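You operate a simulated robot arm through the tools that you are given. There is no shell and no other tool. Be economical: measure what you need, move in short steps, check, and stop when the job is done.

The job below is to be done with a simulated robot arm. You get a single attempt, and the scene is never put back.

## Task
Stack the carton that says "seals" from the brass tray on top of the carton marked "dowels".
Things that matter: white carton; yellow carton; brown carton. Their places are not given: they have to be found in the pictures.

It is judged by the outcome, as a careful person would: the job done as asked, and still so three seconds after it is handed in. It fails if anything else is knocked over, pushed out of place, dropped, spilled or broken.

## Robot
A 7-joint arm with a two-finger parallel gripper, fixed in place. Base frame: the origin is at the foot of the arm, x ahead of it, y to its left, z up; the work surface is at about z = 0.738. Readings come in m, degrees, newtons and seconds.
With the tool pointing down near the work surface it reaches from about 0.2 to 0.68 m from the base axis. Its first joint turns from -66.0 to 66.0 degrees. Payload 2.4 kg.
Tool frame: the origin (TCP) lies between the finger pads and is the grasp point; the fingertips stand 0.03 m ahead of it; z points along the fingers, y is the line along which they close. The gripper opens to 0.094 m. The fingers are 0.028 m wide and 0.01 m thick; the gripper's body (0.05 by 0.096 m) begins 0.055 m behind the TCP.
Orientation is that of the tool frame in the base frame, as a unit quaternion [x, y, z, w]. With the fingers straight down and closing along the base's y, the tool's x points along the base's -x, its y along +y and its z along -z.

## Interface
- The arm moves only by the tool servo_tool. Its argument "deltas" is text: rows parted by semicolons, each of 7 numbers parted by spaces: the shift along the tool's x, y, z in m, then the turn, a rotation vector about the tool's x, y, z in degrees, then the finger opening in m, from 0 to 0.094. In form: x y z wx wy wz gripper; .... A call has 1 to 20 rows; each row shifts and turns the commanded pose from where the row before left it, along the tool's axes as they then stand. A row lasts 0.2 s, in which the tool goes at most 0.05 m and 8.6 degrees; a call with a longer step from one row to the next is refused whole, and so is a gripper value outside its range. A pose out of reach is approached as far as the arm can. The call stops where the force on the tool passes 40 N (or 10 N more than at its start, if that is more) or the arm is blocked; 0.2 s more then pass. Each finger travels about 0.153 m/s and halts on what it meets, pressing with about 26 N; the grip force reading is that of the motor and also rises with nothing between the fingers. The clock runs only during rows and for 0.2 s after the last one: add rows that do not move to give the fingers time. The reply holds the time, the measured pose of the TCP, the force on the tool along the base axes, the opening and the grip force, in the units named above and with some noise, and new pictures: "pictures" is both (left out), scene, wrist or none.
- Cameras (640 x 400 px; columns grow to the right, rows downward): "scene" is fixed at [0.0268, 0.4584, 1.456]; the picture's right is [-0.88, -0.47, 0.00], its down [-0.28, 0.53, -0.80] and it looks along [0.38, -0.71, -0.60] (base axes); focal length 312 px, centre (320, 200). "wrist" rides on the gripper at [-0.037, 0, -0.058] in the tool frame; the picture's right is [0.00, -1.00, 0.00], its down [0.97, 0.00, -0.24] and it looks along [0.24, 0.00, 0.97] (tool axes); focal length 218 px, centre (320, 200).
- point_at(camera, pixels): for up to 12 pixels [column, row] of the newest picture of that camera ("zoom" is the newest enlarged one), the place [x, y, z] in the base frame of the surface seen there, good to about 0.002 m, but the place of the scene camera against the robot may be out by one fixed shift of up to 0.025 m in any direction. It takes no simulated time.
- enlarge(camera, box): a new picture of the part [left, top, right, bottom] of that camera's present view, enlarged. It takes no simulated time.
- sign_off(): hands the job in; it is judged then, once.

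Work in short steps. Measure before you move; look again where a grasp or a placing could have gone wrong, and mend it. You have 60 turns and 120 pictures in all, those below and enlarged ones among them. Open the gripper and draw the arm clear of the work before you hand the job in, unless the task says otherwise; then end with one line.

The tools are called after "Call:" by a JSON object that holds its "fn" and its "kwargs". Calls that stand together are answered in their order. servo_tool: Moves the arm, as the interface text tells. Its arguments: {"type":"object","properties":{"deltas":{"type":"string"},"pictures":{"type":"string","enum":["both","scene","wrist","none"]}},"required":["deltas"]} The other tools are called the same way: point_at (camera, pixels) gives the place of the surface under pixels of a picture; enlarge (camera, box) takes an enlarged picture of a part of a camera's view; sign_off () hands the job in.

At the start:

```text
t: 0.0
tool_pos: [0.3114, -0.2968, 1.0354]
ee_rot: [0.0, 1.0, 0.0, 0.0]
force: [0.0, -0.3, 0.2]
gripper_width: 0.0938
gripper_force: 0.2
```

scene: 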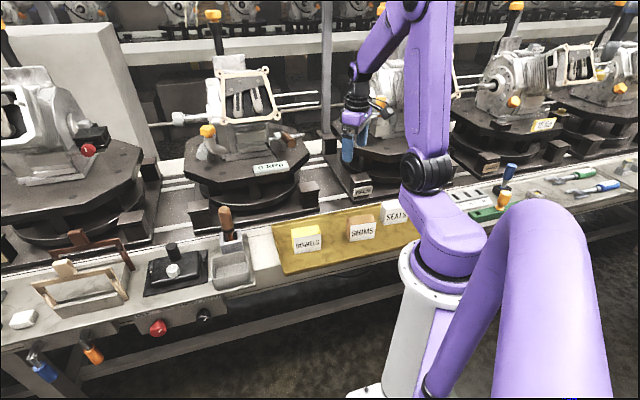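
wrist: 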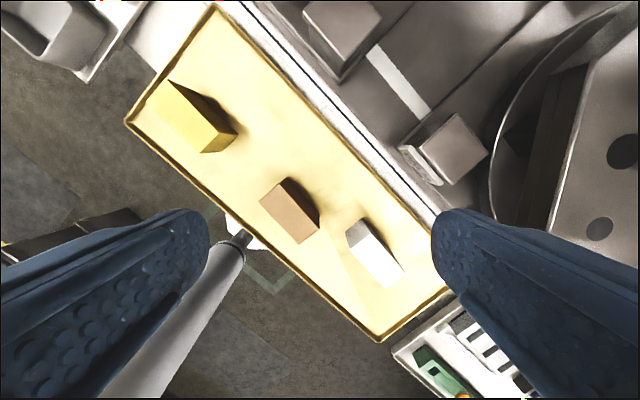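

The scene shows a yellow carton at (306,238), a brown one at (362,228) and a white one at (395,212), all on the brass tray. I enlarge both views to read the labels.

Call:
{"fn": "enlarge", "kwargs": {"camera": "scene", "box": [260, 180, 440, 290]}}

Call:
{"fn": "enlarge", "kwargs": {"camera": "wrist", "box": [120, 60, 460, 300]}}

```text
3.56 times, centred on (350, 235) of scene
```

zoom: 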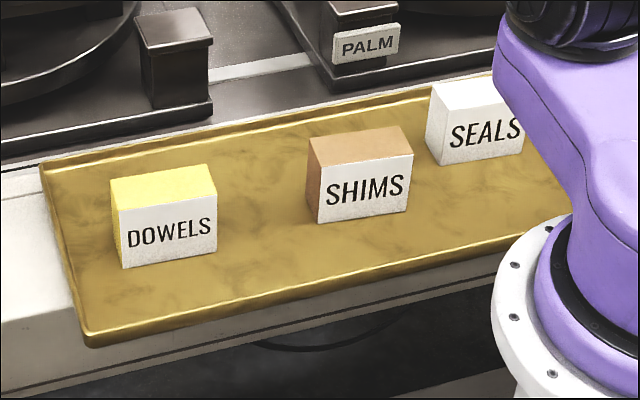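

```text
1.67 times, centred on (290, 180) of wrist
```

zoom: 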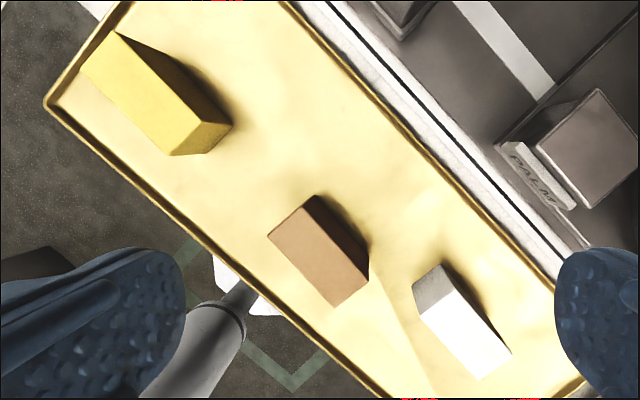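

White is "seals" and yellow is "dowels". I measure the corners of both cartons, plus the tray, in the wrist zoom.

Call:
{"fn": "point_at", "kwargs": {"camera": "zoom", "pixels": [[422, 316], [453, 293], [506, 351], [478, 375], [465, 335], [436, 268], [88, 70], [118, 38], [196, 120], [172, 150], [140, 92], [225, 126]]}}

Call:
{"fn": "point_at", "kwargs": {"camera": "wrist", "pixels": [[290, 205], [262, 203], [303, 240], [316, 222], [284, 183], [240, 200], [350, 300], [130, 122], [215, 8], [340, 40], [450, 140]]}}

```text
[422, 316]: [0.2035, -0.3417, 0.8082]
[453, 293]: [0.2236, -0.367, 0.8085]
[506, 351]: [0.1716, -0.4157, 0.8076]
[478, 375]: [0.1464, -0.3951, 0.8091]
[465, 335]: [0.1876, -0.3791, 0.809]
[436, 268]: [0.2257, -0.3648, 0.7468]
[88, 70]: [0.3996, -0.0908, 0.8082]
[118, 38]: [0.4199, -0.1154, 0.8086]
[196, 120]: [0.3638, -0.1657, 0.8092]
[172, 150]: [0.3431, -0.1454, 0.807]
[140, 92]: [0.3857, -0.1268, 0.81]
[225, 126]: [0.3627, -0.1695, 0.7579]
```

```text
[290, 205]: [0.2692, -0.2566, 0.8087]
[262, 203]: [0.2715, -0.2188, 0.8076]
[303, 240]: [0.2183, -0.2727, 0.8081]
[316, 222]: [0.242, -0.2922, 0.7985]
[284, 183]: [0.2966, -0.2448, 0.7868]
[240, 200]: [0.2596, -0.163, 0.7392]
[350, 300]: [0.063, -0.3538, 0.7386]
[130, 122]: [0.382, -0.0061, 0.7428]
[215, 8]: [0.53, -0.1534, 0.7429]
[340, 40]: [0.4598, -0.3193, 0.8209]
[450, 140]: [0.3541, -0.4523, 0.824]
```

White's top centre is about (0.186, -0.380) and yellow's about (0.381, -0.129). Both tops are at z≈0.808, with the long axes at about 43°. I move over the white carton and turn so the fingers close across its narrow side.

Call:
{"fn": "servo_tool", "kwargs": {"deltas": "0.025 -0.0166 0 0 0 -7.17 0.08; 0.02664 -0.01335 0.0 0 0 -7.17 0.08; 0.0 0 0 0 0 -7.17 0.08; 0 0 0 0 0 -7.17 0.08; 0 0 0 0 0 -7.17 0.08; 0 0 0 0 0 -7.17 0.08; 0 0 0 0 0 0 0.08"}}

```text
t: 1.6
tool_pos: [0.2612, -0.3304, 1.0365]
ee_rot: [-0.368, 0.93, 0.0, 0.0]
force: [-0.1, -0.7, 0.3]
gripper_width: 0.08
gripper_force: 0.1
```

scene: 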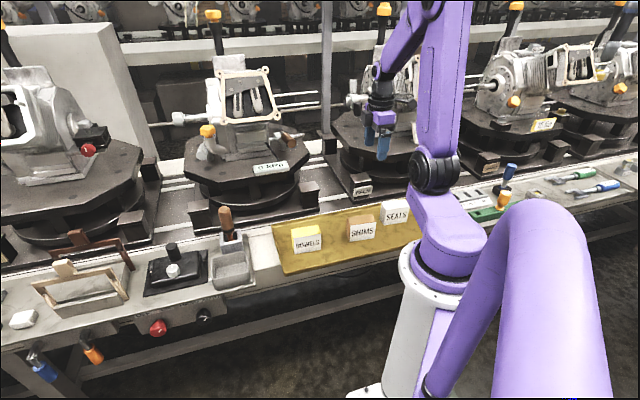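
wrist: 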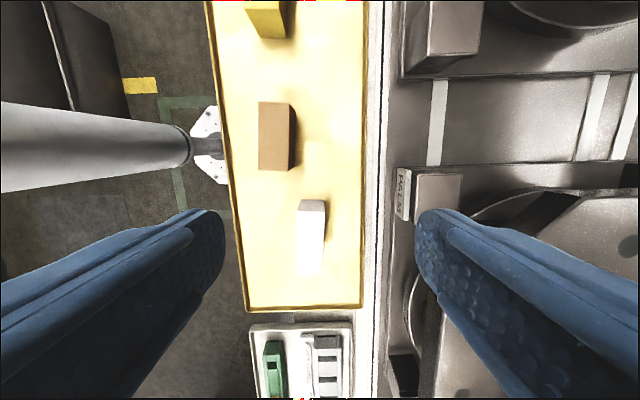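

The turn worked, and the white carton now stands upright in the wrist view at (311,235), aligned with the fingers. I shift over it and descend part of the way.

Call:
{"fn": "servo_tool", "kwargs": {"deltas": "0.0296 0.0051 0 0 0 0 0.08; 0.0296 0.0051 0 0 0 0 0.08; 0.0295 0.0051 0 0 0 0 0.08; 0 0 0.035 0 0 0 0.08; 0 0 0.035 0 0 0 0.08; 0 0 0.03 0 0 0 0.08; 0 0 0 0 0 0 0.08"}}

```text
t: 3.2
tool_pos: [0.185, -0.3821, 0.9385]
ee_rot: [-0.368, 0.93, -0.001, 0.0]
force: [0.1, 0.5, 0.6]
gripper_width: 0.08
gripper_force: 0.1
```

scene: 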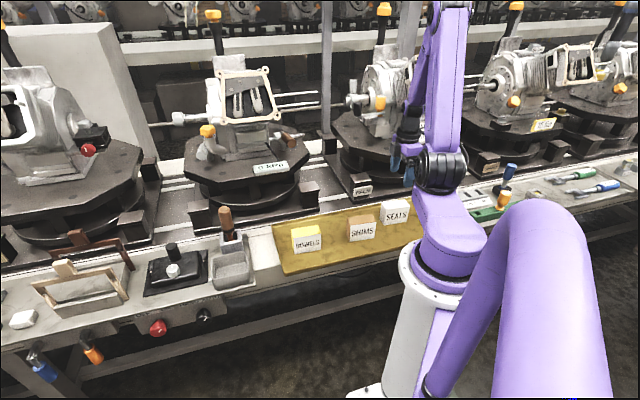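
wrist: 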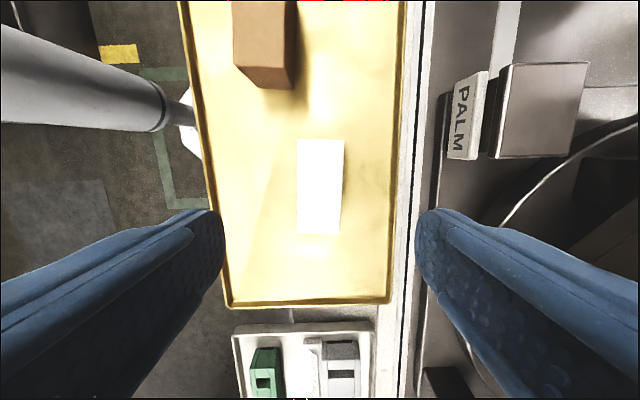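

The carton is centred between the fingers at about (320,186). I re-measure its top before the last descent.

Call:
{"fn": "point_at", "kwargs": {"camera": "wrist", "pixels": [[300, 142], [341, 142], [337, 230], [300, 230], [320, 187], [300, 186], [339, 186]]}}

Call:
{"fn": "enlarge", "kwargs": {"camera": "wrist", "box": [240, 110, 400, 260]}}

```text
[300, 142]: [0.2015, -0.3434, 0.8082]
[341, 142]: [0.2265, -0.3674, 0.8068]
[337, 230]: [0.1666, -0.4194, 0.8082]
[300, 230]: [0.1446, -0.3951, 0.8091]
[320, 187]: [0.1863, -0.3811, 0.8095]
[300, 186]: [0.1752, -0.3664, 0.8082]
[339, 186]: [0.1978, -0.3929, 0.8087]
```

```text
2.67 times, centred on (320, 185) of wrist
```

zoom: 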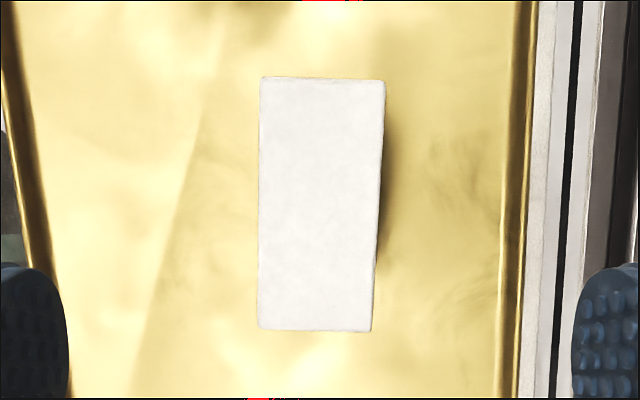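

The centre (0.186, -0.381) matches the tool position, so I descend to TCP z≈0.787.

Call:
{"fn": "servo_tool", "kwargs": {"deltas": "-0.001 0 0.035 0 0 0 0.08; 0 0 0.035 0 0 0 0.08; 0 0 0.03 0 0 0 0.08; 0 0 0.026 0 0 0 0.08; 0 0 0.026 0 0 0 0.08; 0 0 0 0 0 0 0.08"}}

```text
t: 4.6
tool_pos: [0.1848, -0.3792, 0.7826]
ee_rot: [-0.367, 0.93, -0.001, 0.0]
force: [0.0, 0.4, 0.4]
gripper_width: 0.0799
gripper_force: 0.3
```

scene: 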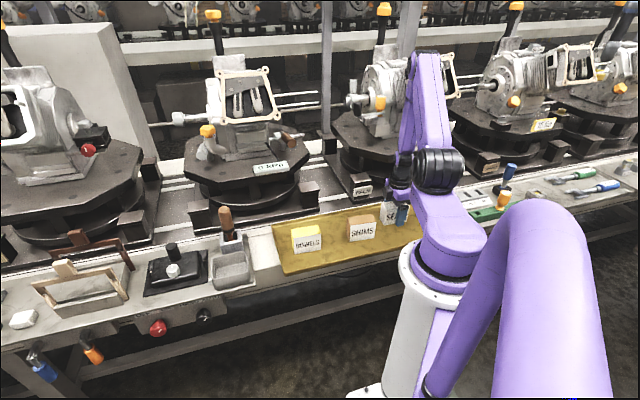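
wrist: 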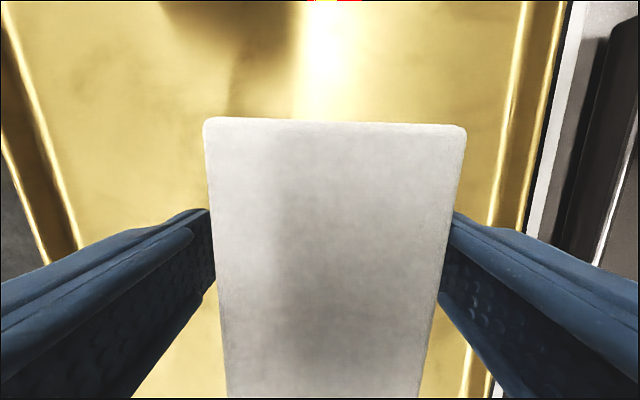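

The carton sits between the fingers, about 2 mm to the right. I centre on it, close, then lift slightly.

Call:
{"fn": "servo_tool", "kwargs": {"deltas": "0 -0.002 0 0 0 0 0.06; 0 0 0 0 0 0 0.03; 0 0 0 0 0 0 0.02; 0 0 0 0 0 0 0.02; 0 0 0 0 0 0 0.02; 0 0 -0.015 0 0 0 0.02; 0 0 -0.015 0 0 0 0.02"}}

```text
t: 6.2
tool_pos: [0.1863, -0.3818, 0.8125]
ee_rot: [-0.367, 0.93, 0.0, 0.0]
force: [-0.1, 0.6, -1.1]
gripper_width: 0.0438
gripper_force: 25.8
```

scene: 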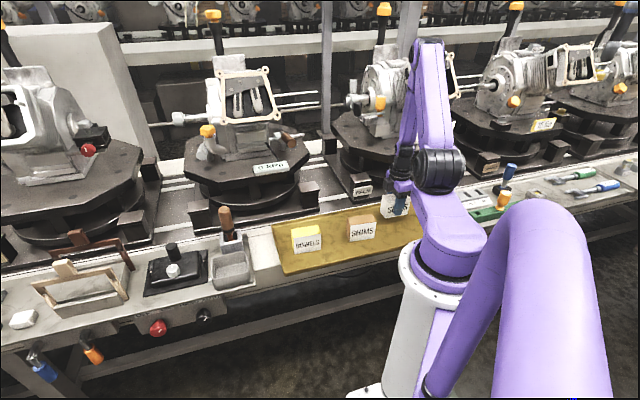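
wrist: 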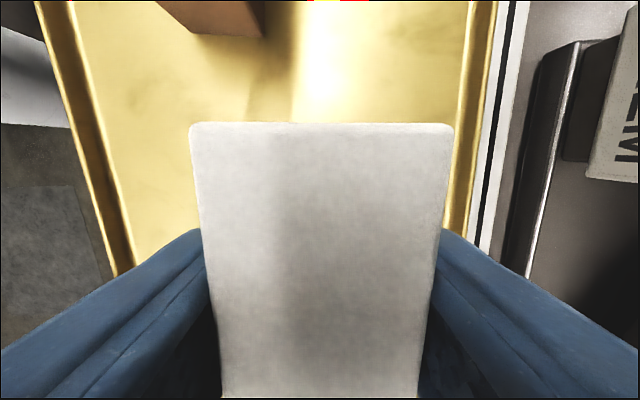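

The carton is held at opening 0.0438 and has lifted. I raise it well clear of the brown carton and travel part of the way toward the yellow one.

Call:
{"fn": "servo_tool", "kwargs": {"deltas": "0 0 -0.03 0 0 0 0.02; 0 0 -0.035 0 0 0 0.02; 0 0 -0.035 0 0 0 0.02; 0 0 -0.035 0 0 0 0.02; -0.02 0.004 0 0 0 0 0.02; -0.03 0.006 0 0 0 0 0.02; -0.03 0.006 0 0 0 0 0.02; -0.03 0.006 0 0 0 0 0.02; -0.03 0.006 0 0 0 0 0.02; -0.03 0.006 0 0 0 0 0.02; -0.03 0.006 0 0 0 0 0.02; 0 0 0 0 0 0 0.02"}}

```text
t: 8.8
tool_pos: [0.309, -0.2134, 0.9483]
ee_rot: [-0.366, 0.931, 0.0, 0.001]
force: [0.3, -1.0, -0.6]
gripper_width: 0.044
gripper_force: 25.5
```

scene: 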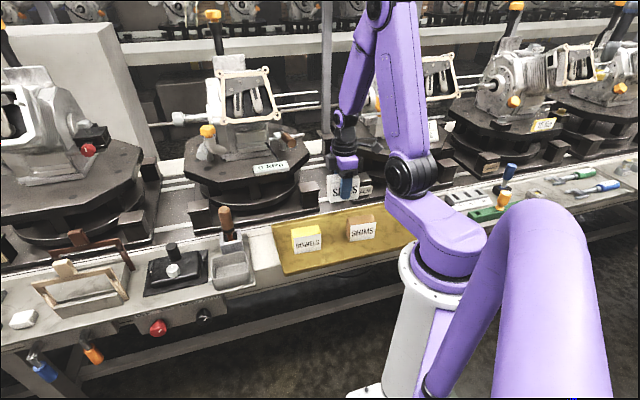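
wrist: 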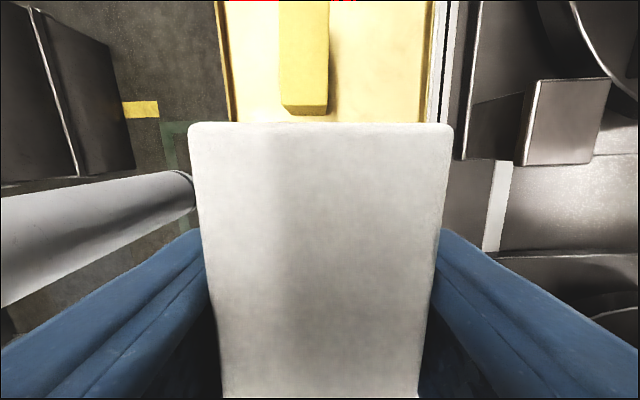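

The yellow carton shows ahead at columns 280-330. I measure its edges again, along with the held carton's front edge.

Call:
{"fn": "point_at", "kwargs": {"camera": "wrist", "pixels": [[283, 40], [327, 40], [283, 90], [325, 90], [304, 96], [304, 20], [196, 130], [448, 130], [322, 127], [282, 5], [328, 5]]}}

Call:
{"fn": "enlarge", "kwargs": {"camera": "wrist", "box": [224, 0, 416, 120]}}

```text
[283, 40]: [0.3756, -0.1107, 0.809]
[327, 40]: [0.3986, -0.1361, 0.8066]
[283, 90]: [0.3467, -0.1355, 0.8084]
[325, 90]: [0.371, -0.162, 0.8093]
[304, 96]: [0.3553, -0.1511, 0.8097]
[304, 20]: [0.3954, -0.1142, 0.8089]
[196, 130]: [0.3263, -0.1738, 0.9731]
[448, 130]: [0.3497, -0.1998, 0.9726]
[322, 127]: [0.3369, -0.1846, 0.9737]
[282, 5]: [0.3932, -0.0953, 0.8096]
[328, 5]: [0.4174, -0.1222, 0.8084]
```

```text
3.33 times, centred on (320, 60) of wrist
```

zoom: 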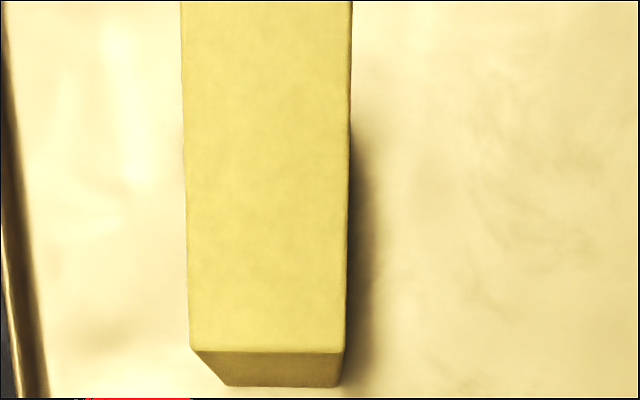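

The yellow carton's axis is parallel to the held one. The remaining shift is about 0.109 m forward (tool -x) and 0.0128 m in tool +y, so I move there at height and check.

Call:
{"fn": "servo_tool", "kwargs": {"deltas": "-0.0274 0.0032 0 0 0 0 0.02; -0.0274 0.0032 0 0 0 0 0.02; -0.0273 0.0032 0 0 0 0 0.02; -0.0273 0.0032 0 0 0 0 0.02; 0 0 0.03 0 0 0 0.02; 0 0 0.03 0 0 0 0.02; 0 0 0 0 0 0 0.02; 0 0 0 0 0 0 0.02"}}

Call:
{"fn": "enlarge", "kwargs": {"camera": "scene", "box": [260, 170, 380, 270]}}

```text
t: 10.6
tool_pos: [0.3777, -0.1304, 0.8897]
ee_rot: [-0.366, 0.931, 0.0, 0.0]
force: [0.3, -0.8, -1.1]
gripper_width: 0.0436
gripper_force: 26.6
```

scene: 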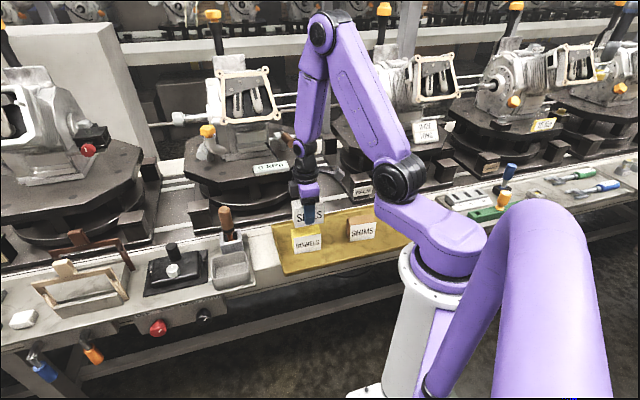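
wrist: 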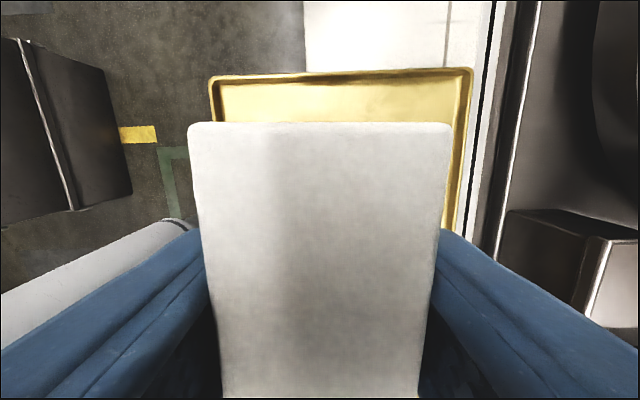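

```text
4.00 times, centred on (320, 220) of scene
```

zoom: 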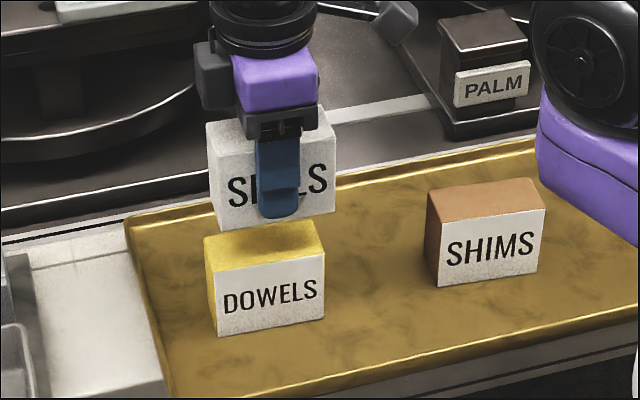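

It hangs right above. I check the sideways and depth alignment of the two label faces in the scene zoom, where any fixed camera shift cancels out.

Call:
{"fn": "point_at", "kwargs": {"camera": "zoom", "pixels": [[222, 222], [220, 280], [333, 205], [321, 260], [226, 180], [320, 180], [235, 285], [310, 265], [221, 200], [219, 310], [333, 190], [321, 290]]}}

```text
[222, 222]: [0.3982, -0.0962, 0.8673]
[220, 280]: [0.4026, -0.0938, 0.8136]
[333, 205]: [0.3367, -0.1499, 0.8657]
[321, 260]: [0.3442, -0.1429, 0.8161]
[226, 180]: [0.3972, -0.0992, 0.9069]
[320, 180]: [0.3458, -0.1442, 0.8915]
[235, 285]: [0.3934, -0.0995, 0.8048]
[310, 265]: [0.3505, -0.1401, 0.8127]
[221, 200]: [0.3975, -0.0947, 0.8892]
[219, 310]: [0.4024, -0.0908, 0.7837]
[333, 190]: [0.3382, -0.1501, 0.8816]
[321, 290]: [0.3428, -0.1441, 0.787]
```

The faces line up sideways to about 1 mm, and the white one needs about 6 mm more along its length. I correct that and lower to just above contact.

Call:
{"fn": "servo_tool", "kwargs": {"deltas": "-0.006 -0.0005 0 0 0 0 0.02; 0 0 0.012 0 0 0 0.02; 0 0 0.012 0 0 0 0.02; 0 0 0.008 0 0 0 0.02; 0 0 0 0 0 0 0.02; 0 0 0 0 0 0 0.02", "pictures": "scene"}}

Call:
{"fn": "enlarge", "kwargs": {"camera": "scene", "box": [270, 185, 350, 265]}}

```text
t: 12.0
tool_pos: [0.3828, -0.1277, 0.8566]
ee_rot: [-0.367, 0.93, 0.0, 0.0]
force: [0.6, 0.9, -0.5]
gripper_width: 0.0439
gripper_force: 26.3
```

scene: 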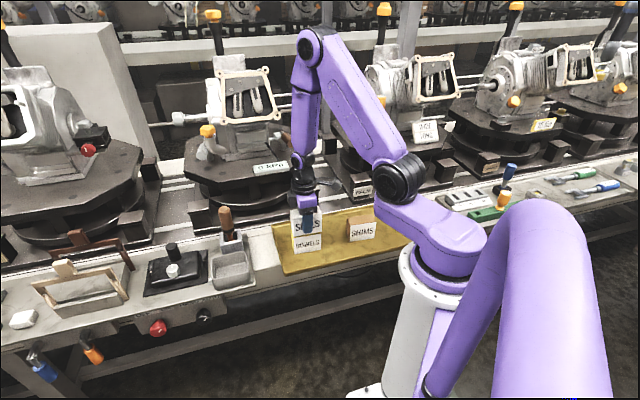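

```text
5.00 times, centred on (310, 225) of scene
```

zoom: 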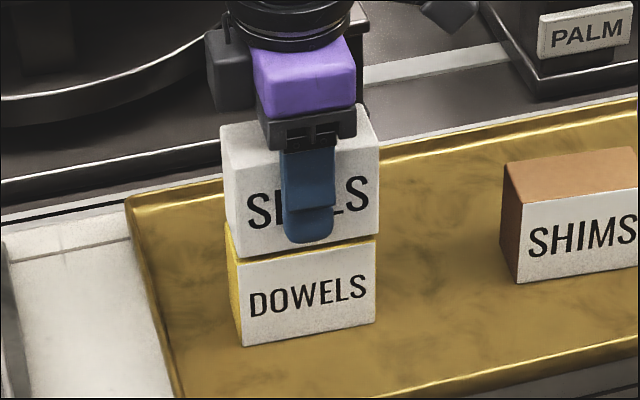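

The alignment looks good, with a gap of about 3 mm left. I lower in 1 mm steps to contact.

Call:
{"fn": "servo_tool", "kwargs": {"deltas": "0 0 0.001 0 0 0 0.02; 0 0 0.001 0 0 0 0.02; 0 0 0.001 0 0 0 0.02; 0 0 0 0 0 0 0.02", "pictures": "scene"}}

Call:
{"fn": "enlarge", "kwargs": {"camera": "scene", "box": [280, 200, 340, 260]}}

```text
t: 13.0
tool_pos: [0.383, -0.1272, 0.8529]
ee_rot: [-0.366, 0.93, 0.0, -0.001]
force: [0.2, 0.4, -1.9]
gripper_width: 0.0438
gripper_force: 26.4
```

scene: 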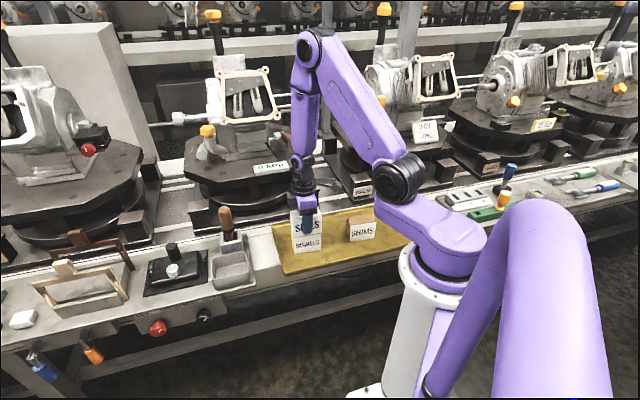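

```text
6.67 times, centred on (310, 230) of scene
```

zoom: 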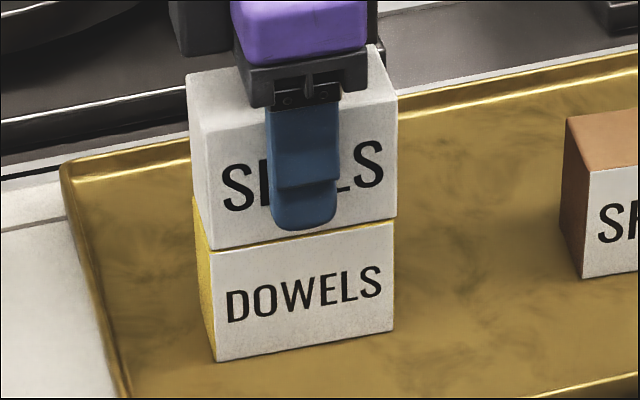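

A thin gap still shows and the force is still small, so I continue down in half-millimetre steps.

Call:
{"fn": "servo_tool", "kwargs": {"deltas": "0 0 0.0005 0 0 0 0.02; 0 0 0.0005 0 0 0 0.02; 0 0 0 0 0 0 0.02", "pictures": "none"}}

Call:
{"fn": "enlarge", "kwargs": {"camera": "scene", "box": [280, 200, 340, 260]}}

```text
t: 13.8
tool_pos: [0.3833, -0.1259, 0.8525]
ee_rot: [-0.366, 0.931, 0.0, 0.0]
force: [-1.3, 0.2, -1.0]
gripper_width: 0.0438
gripper_force: 26.1
```

```text
6.67 times, centred on (310, 230) of scene
```

zoom: 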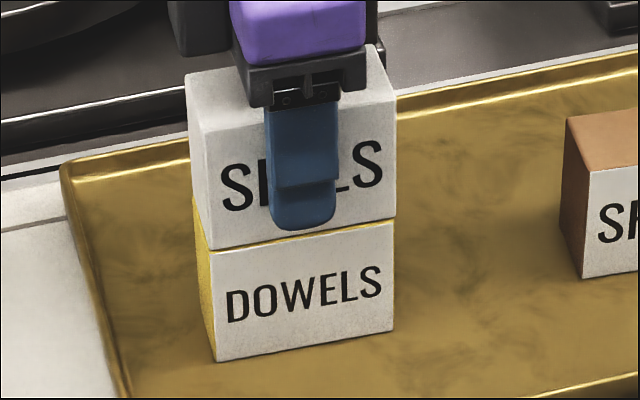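

The gap is nearly closed but there is no contact force yet, so I go on down.

Call:
{"fn": "servo_tool", "kwargs": {"deltas": "0 0 0.0005 0 0 0 0.02; 0 0 0.0005 0 0 0 0.02; 0 0 0 0 0 0 0.02", "pictures": "none"}}

```text
t: 14.6
tool_pos: [0.3822, -0.1256, 0.8509]
ee_rot: [-0.366, 0.931, 0.0, 0.001]
force: [-0.7, -0.6, 21.5]
gripper_width: 0.0439
gripper_force: 25.7
```

Contact is made at 21 N. I ease off slightly and open the fingers evenly.

Call:
{"fn": "servo_tool", "kwargs": {"deltas": "0 0 -0.0005 0 0 0 0.02; 0 0 0 0 0 0 0.04; 0 0 0 0 0 0 0.05; 0 0 0 0 0 0 0.065; 0 0 0 0 0 0 0.08; 0 0 0 0 0 0 0.08"}}

Call:
{"fn": "enlarge", "kwargs": {"camera": "scene", "box": [280, 200, 340, 260]}}

```text
t: 16.0
tool_pos: [0.383, -0.127, 0.8524]
ee_rot: [-0.366, 0.931, 0.0, 0.0]
force: [-0.2, -0.1, 0.5]
gripper_width: 0.0799
gripper_force: 0.1
```

scene: 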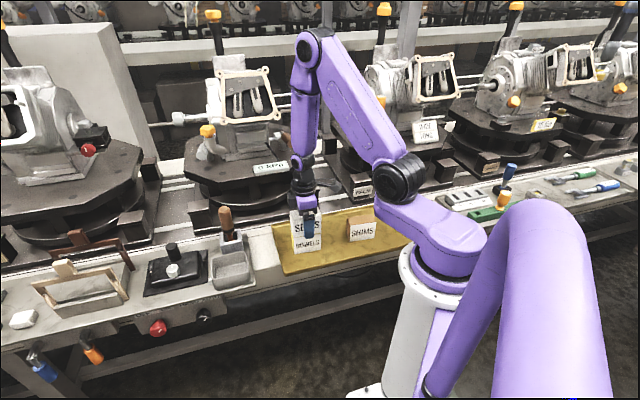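
wrist: 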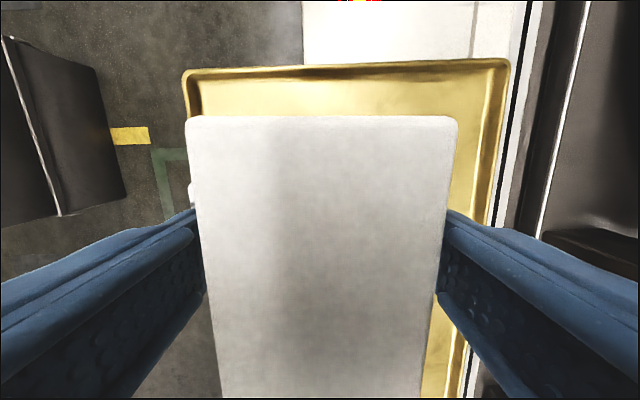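

```text
6.67 times, centred on (310, 230) of scene
```

zoom: 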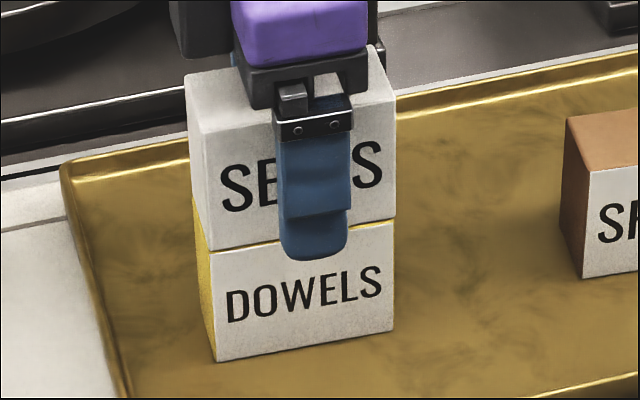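

The carton is released and stands square on the dowels carton, with both fingers clear. I withdraw straight up.

Call:
{"fn": "servo_tool", "kwargs": {"deltas": "0 0 -0.015 0 0 0 0.08; 0 0 -0.03 0 0 0 0.08; 0 0 -0.035 0 0 0 0.08; 0 0 -0.035 0 0 0 0.08; 0.03 0 -0.03 0 0 0 0.08; 0.035 0 0 0 0 0 0.08; 0.035 0 0 0 0 0 0.08; 0 0 0 0 0 0 0.08"}}

Call:
{"fn": "enlarge", "kwargs": {"camera": "scene", "box": [260, 180, 400, 280]}}

```text
t: 17.8
tool_pos: [0.3087, -0.1975, 0.9977]
ee_rot: [-0.367, 0.93, 0.0, 0.0]
force: [-0.5, 0.5, 0.0]
gripper_width: 0.08
gripper_force: 0.0
```

scene: 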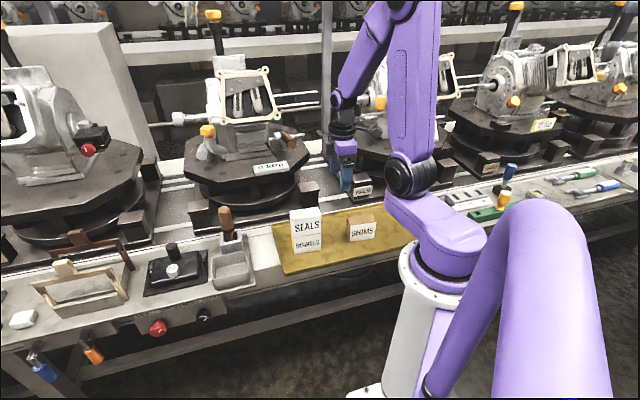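
wrist: 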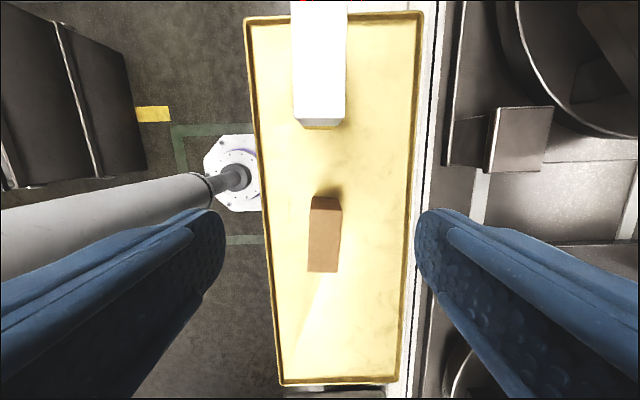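

```text
4.00 times, centred on (330, 230) of scene
```

zoom: 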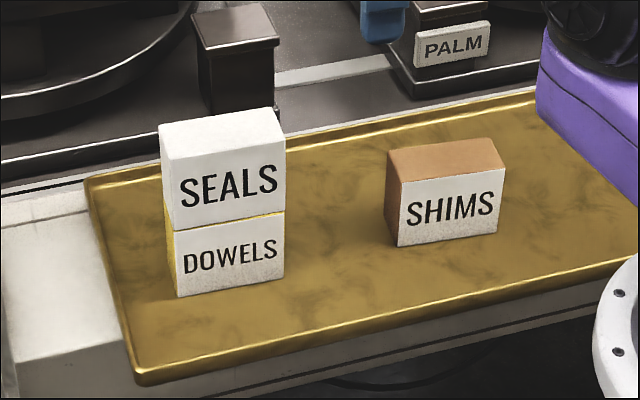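

The stack is stable and square, the brown carton hasn't moved, and the arm is clear, so I hand the job in.

Call:
{"fn": "sign_off", "kwargs": {}}

```text
The job is handed in.
```

The white "seals" carton now sits squarely on top of the yellow "dowels" carton; the brown carton wasn't moved, and the arm is clear with its gripper open.
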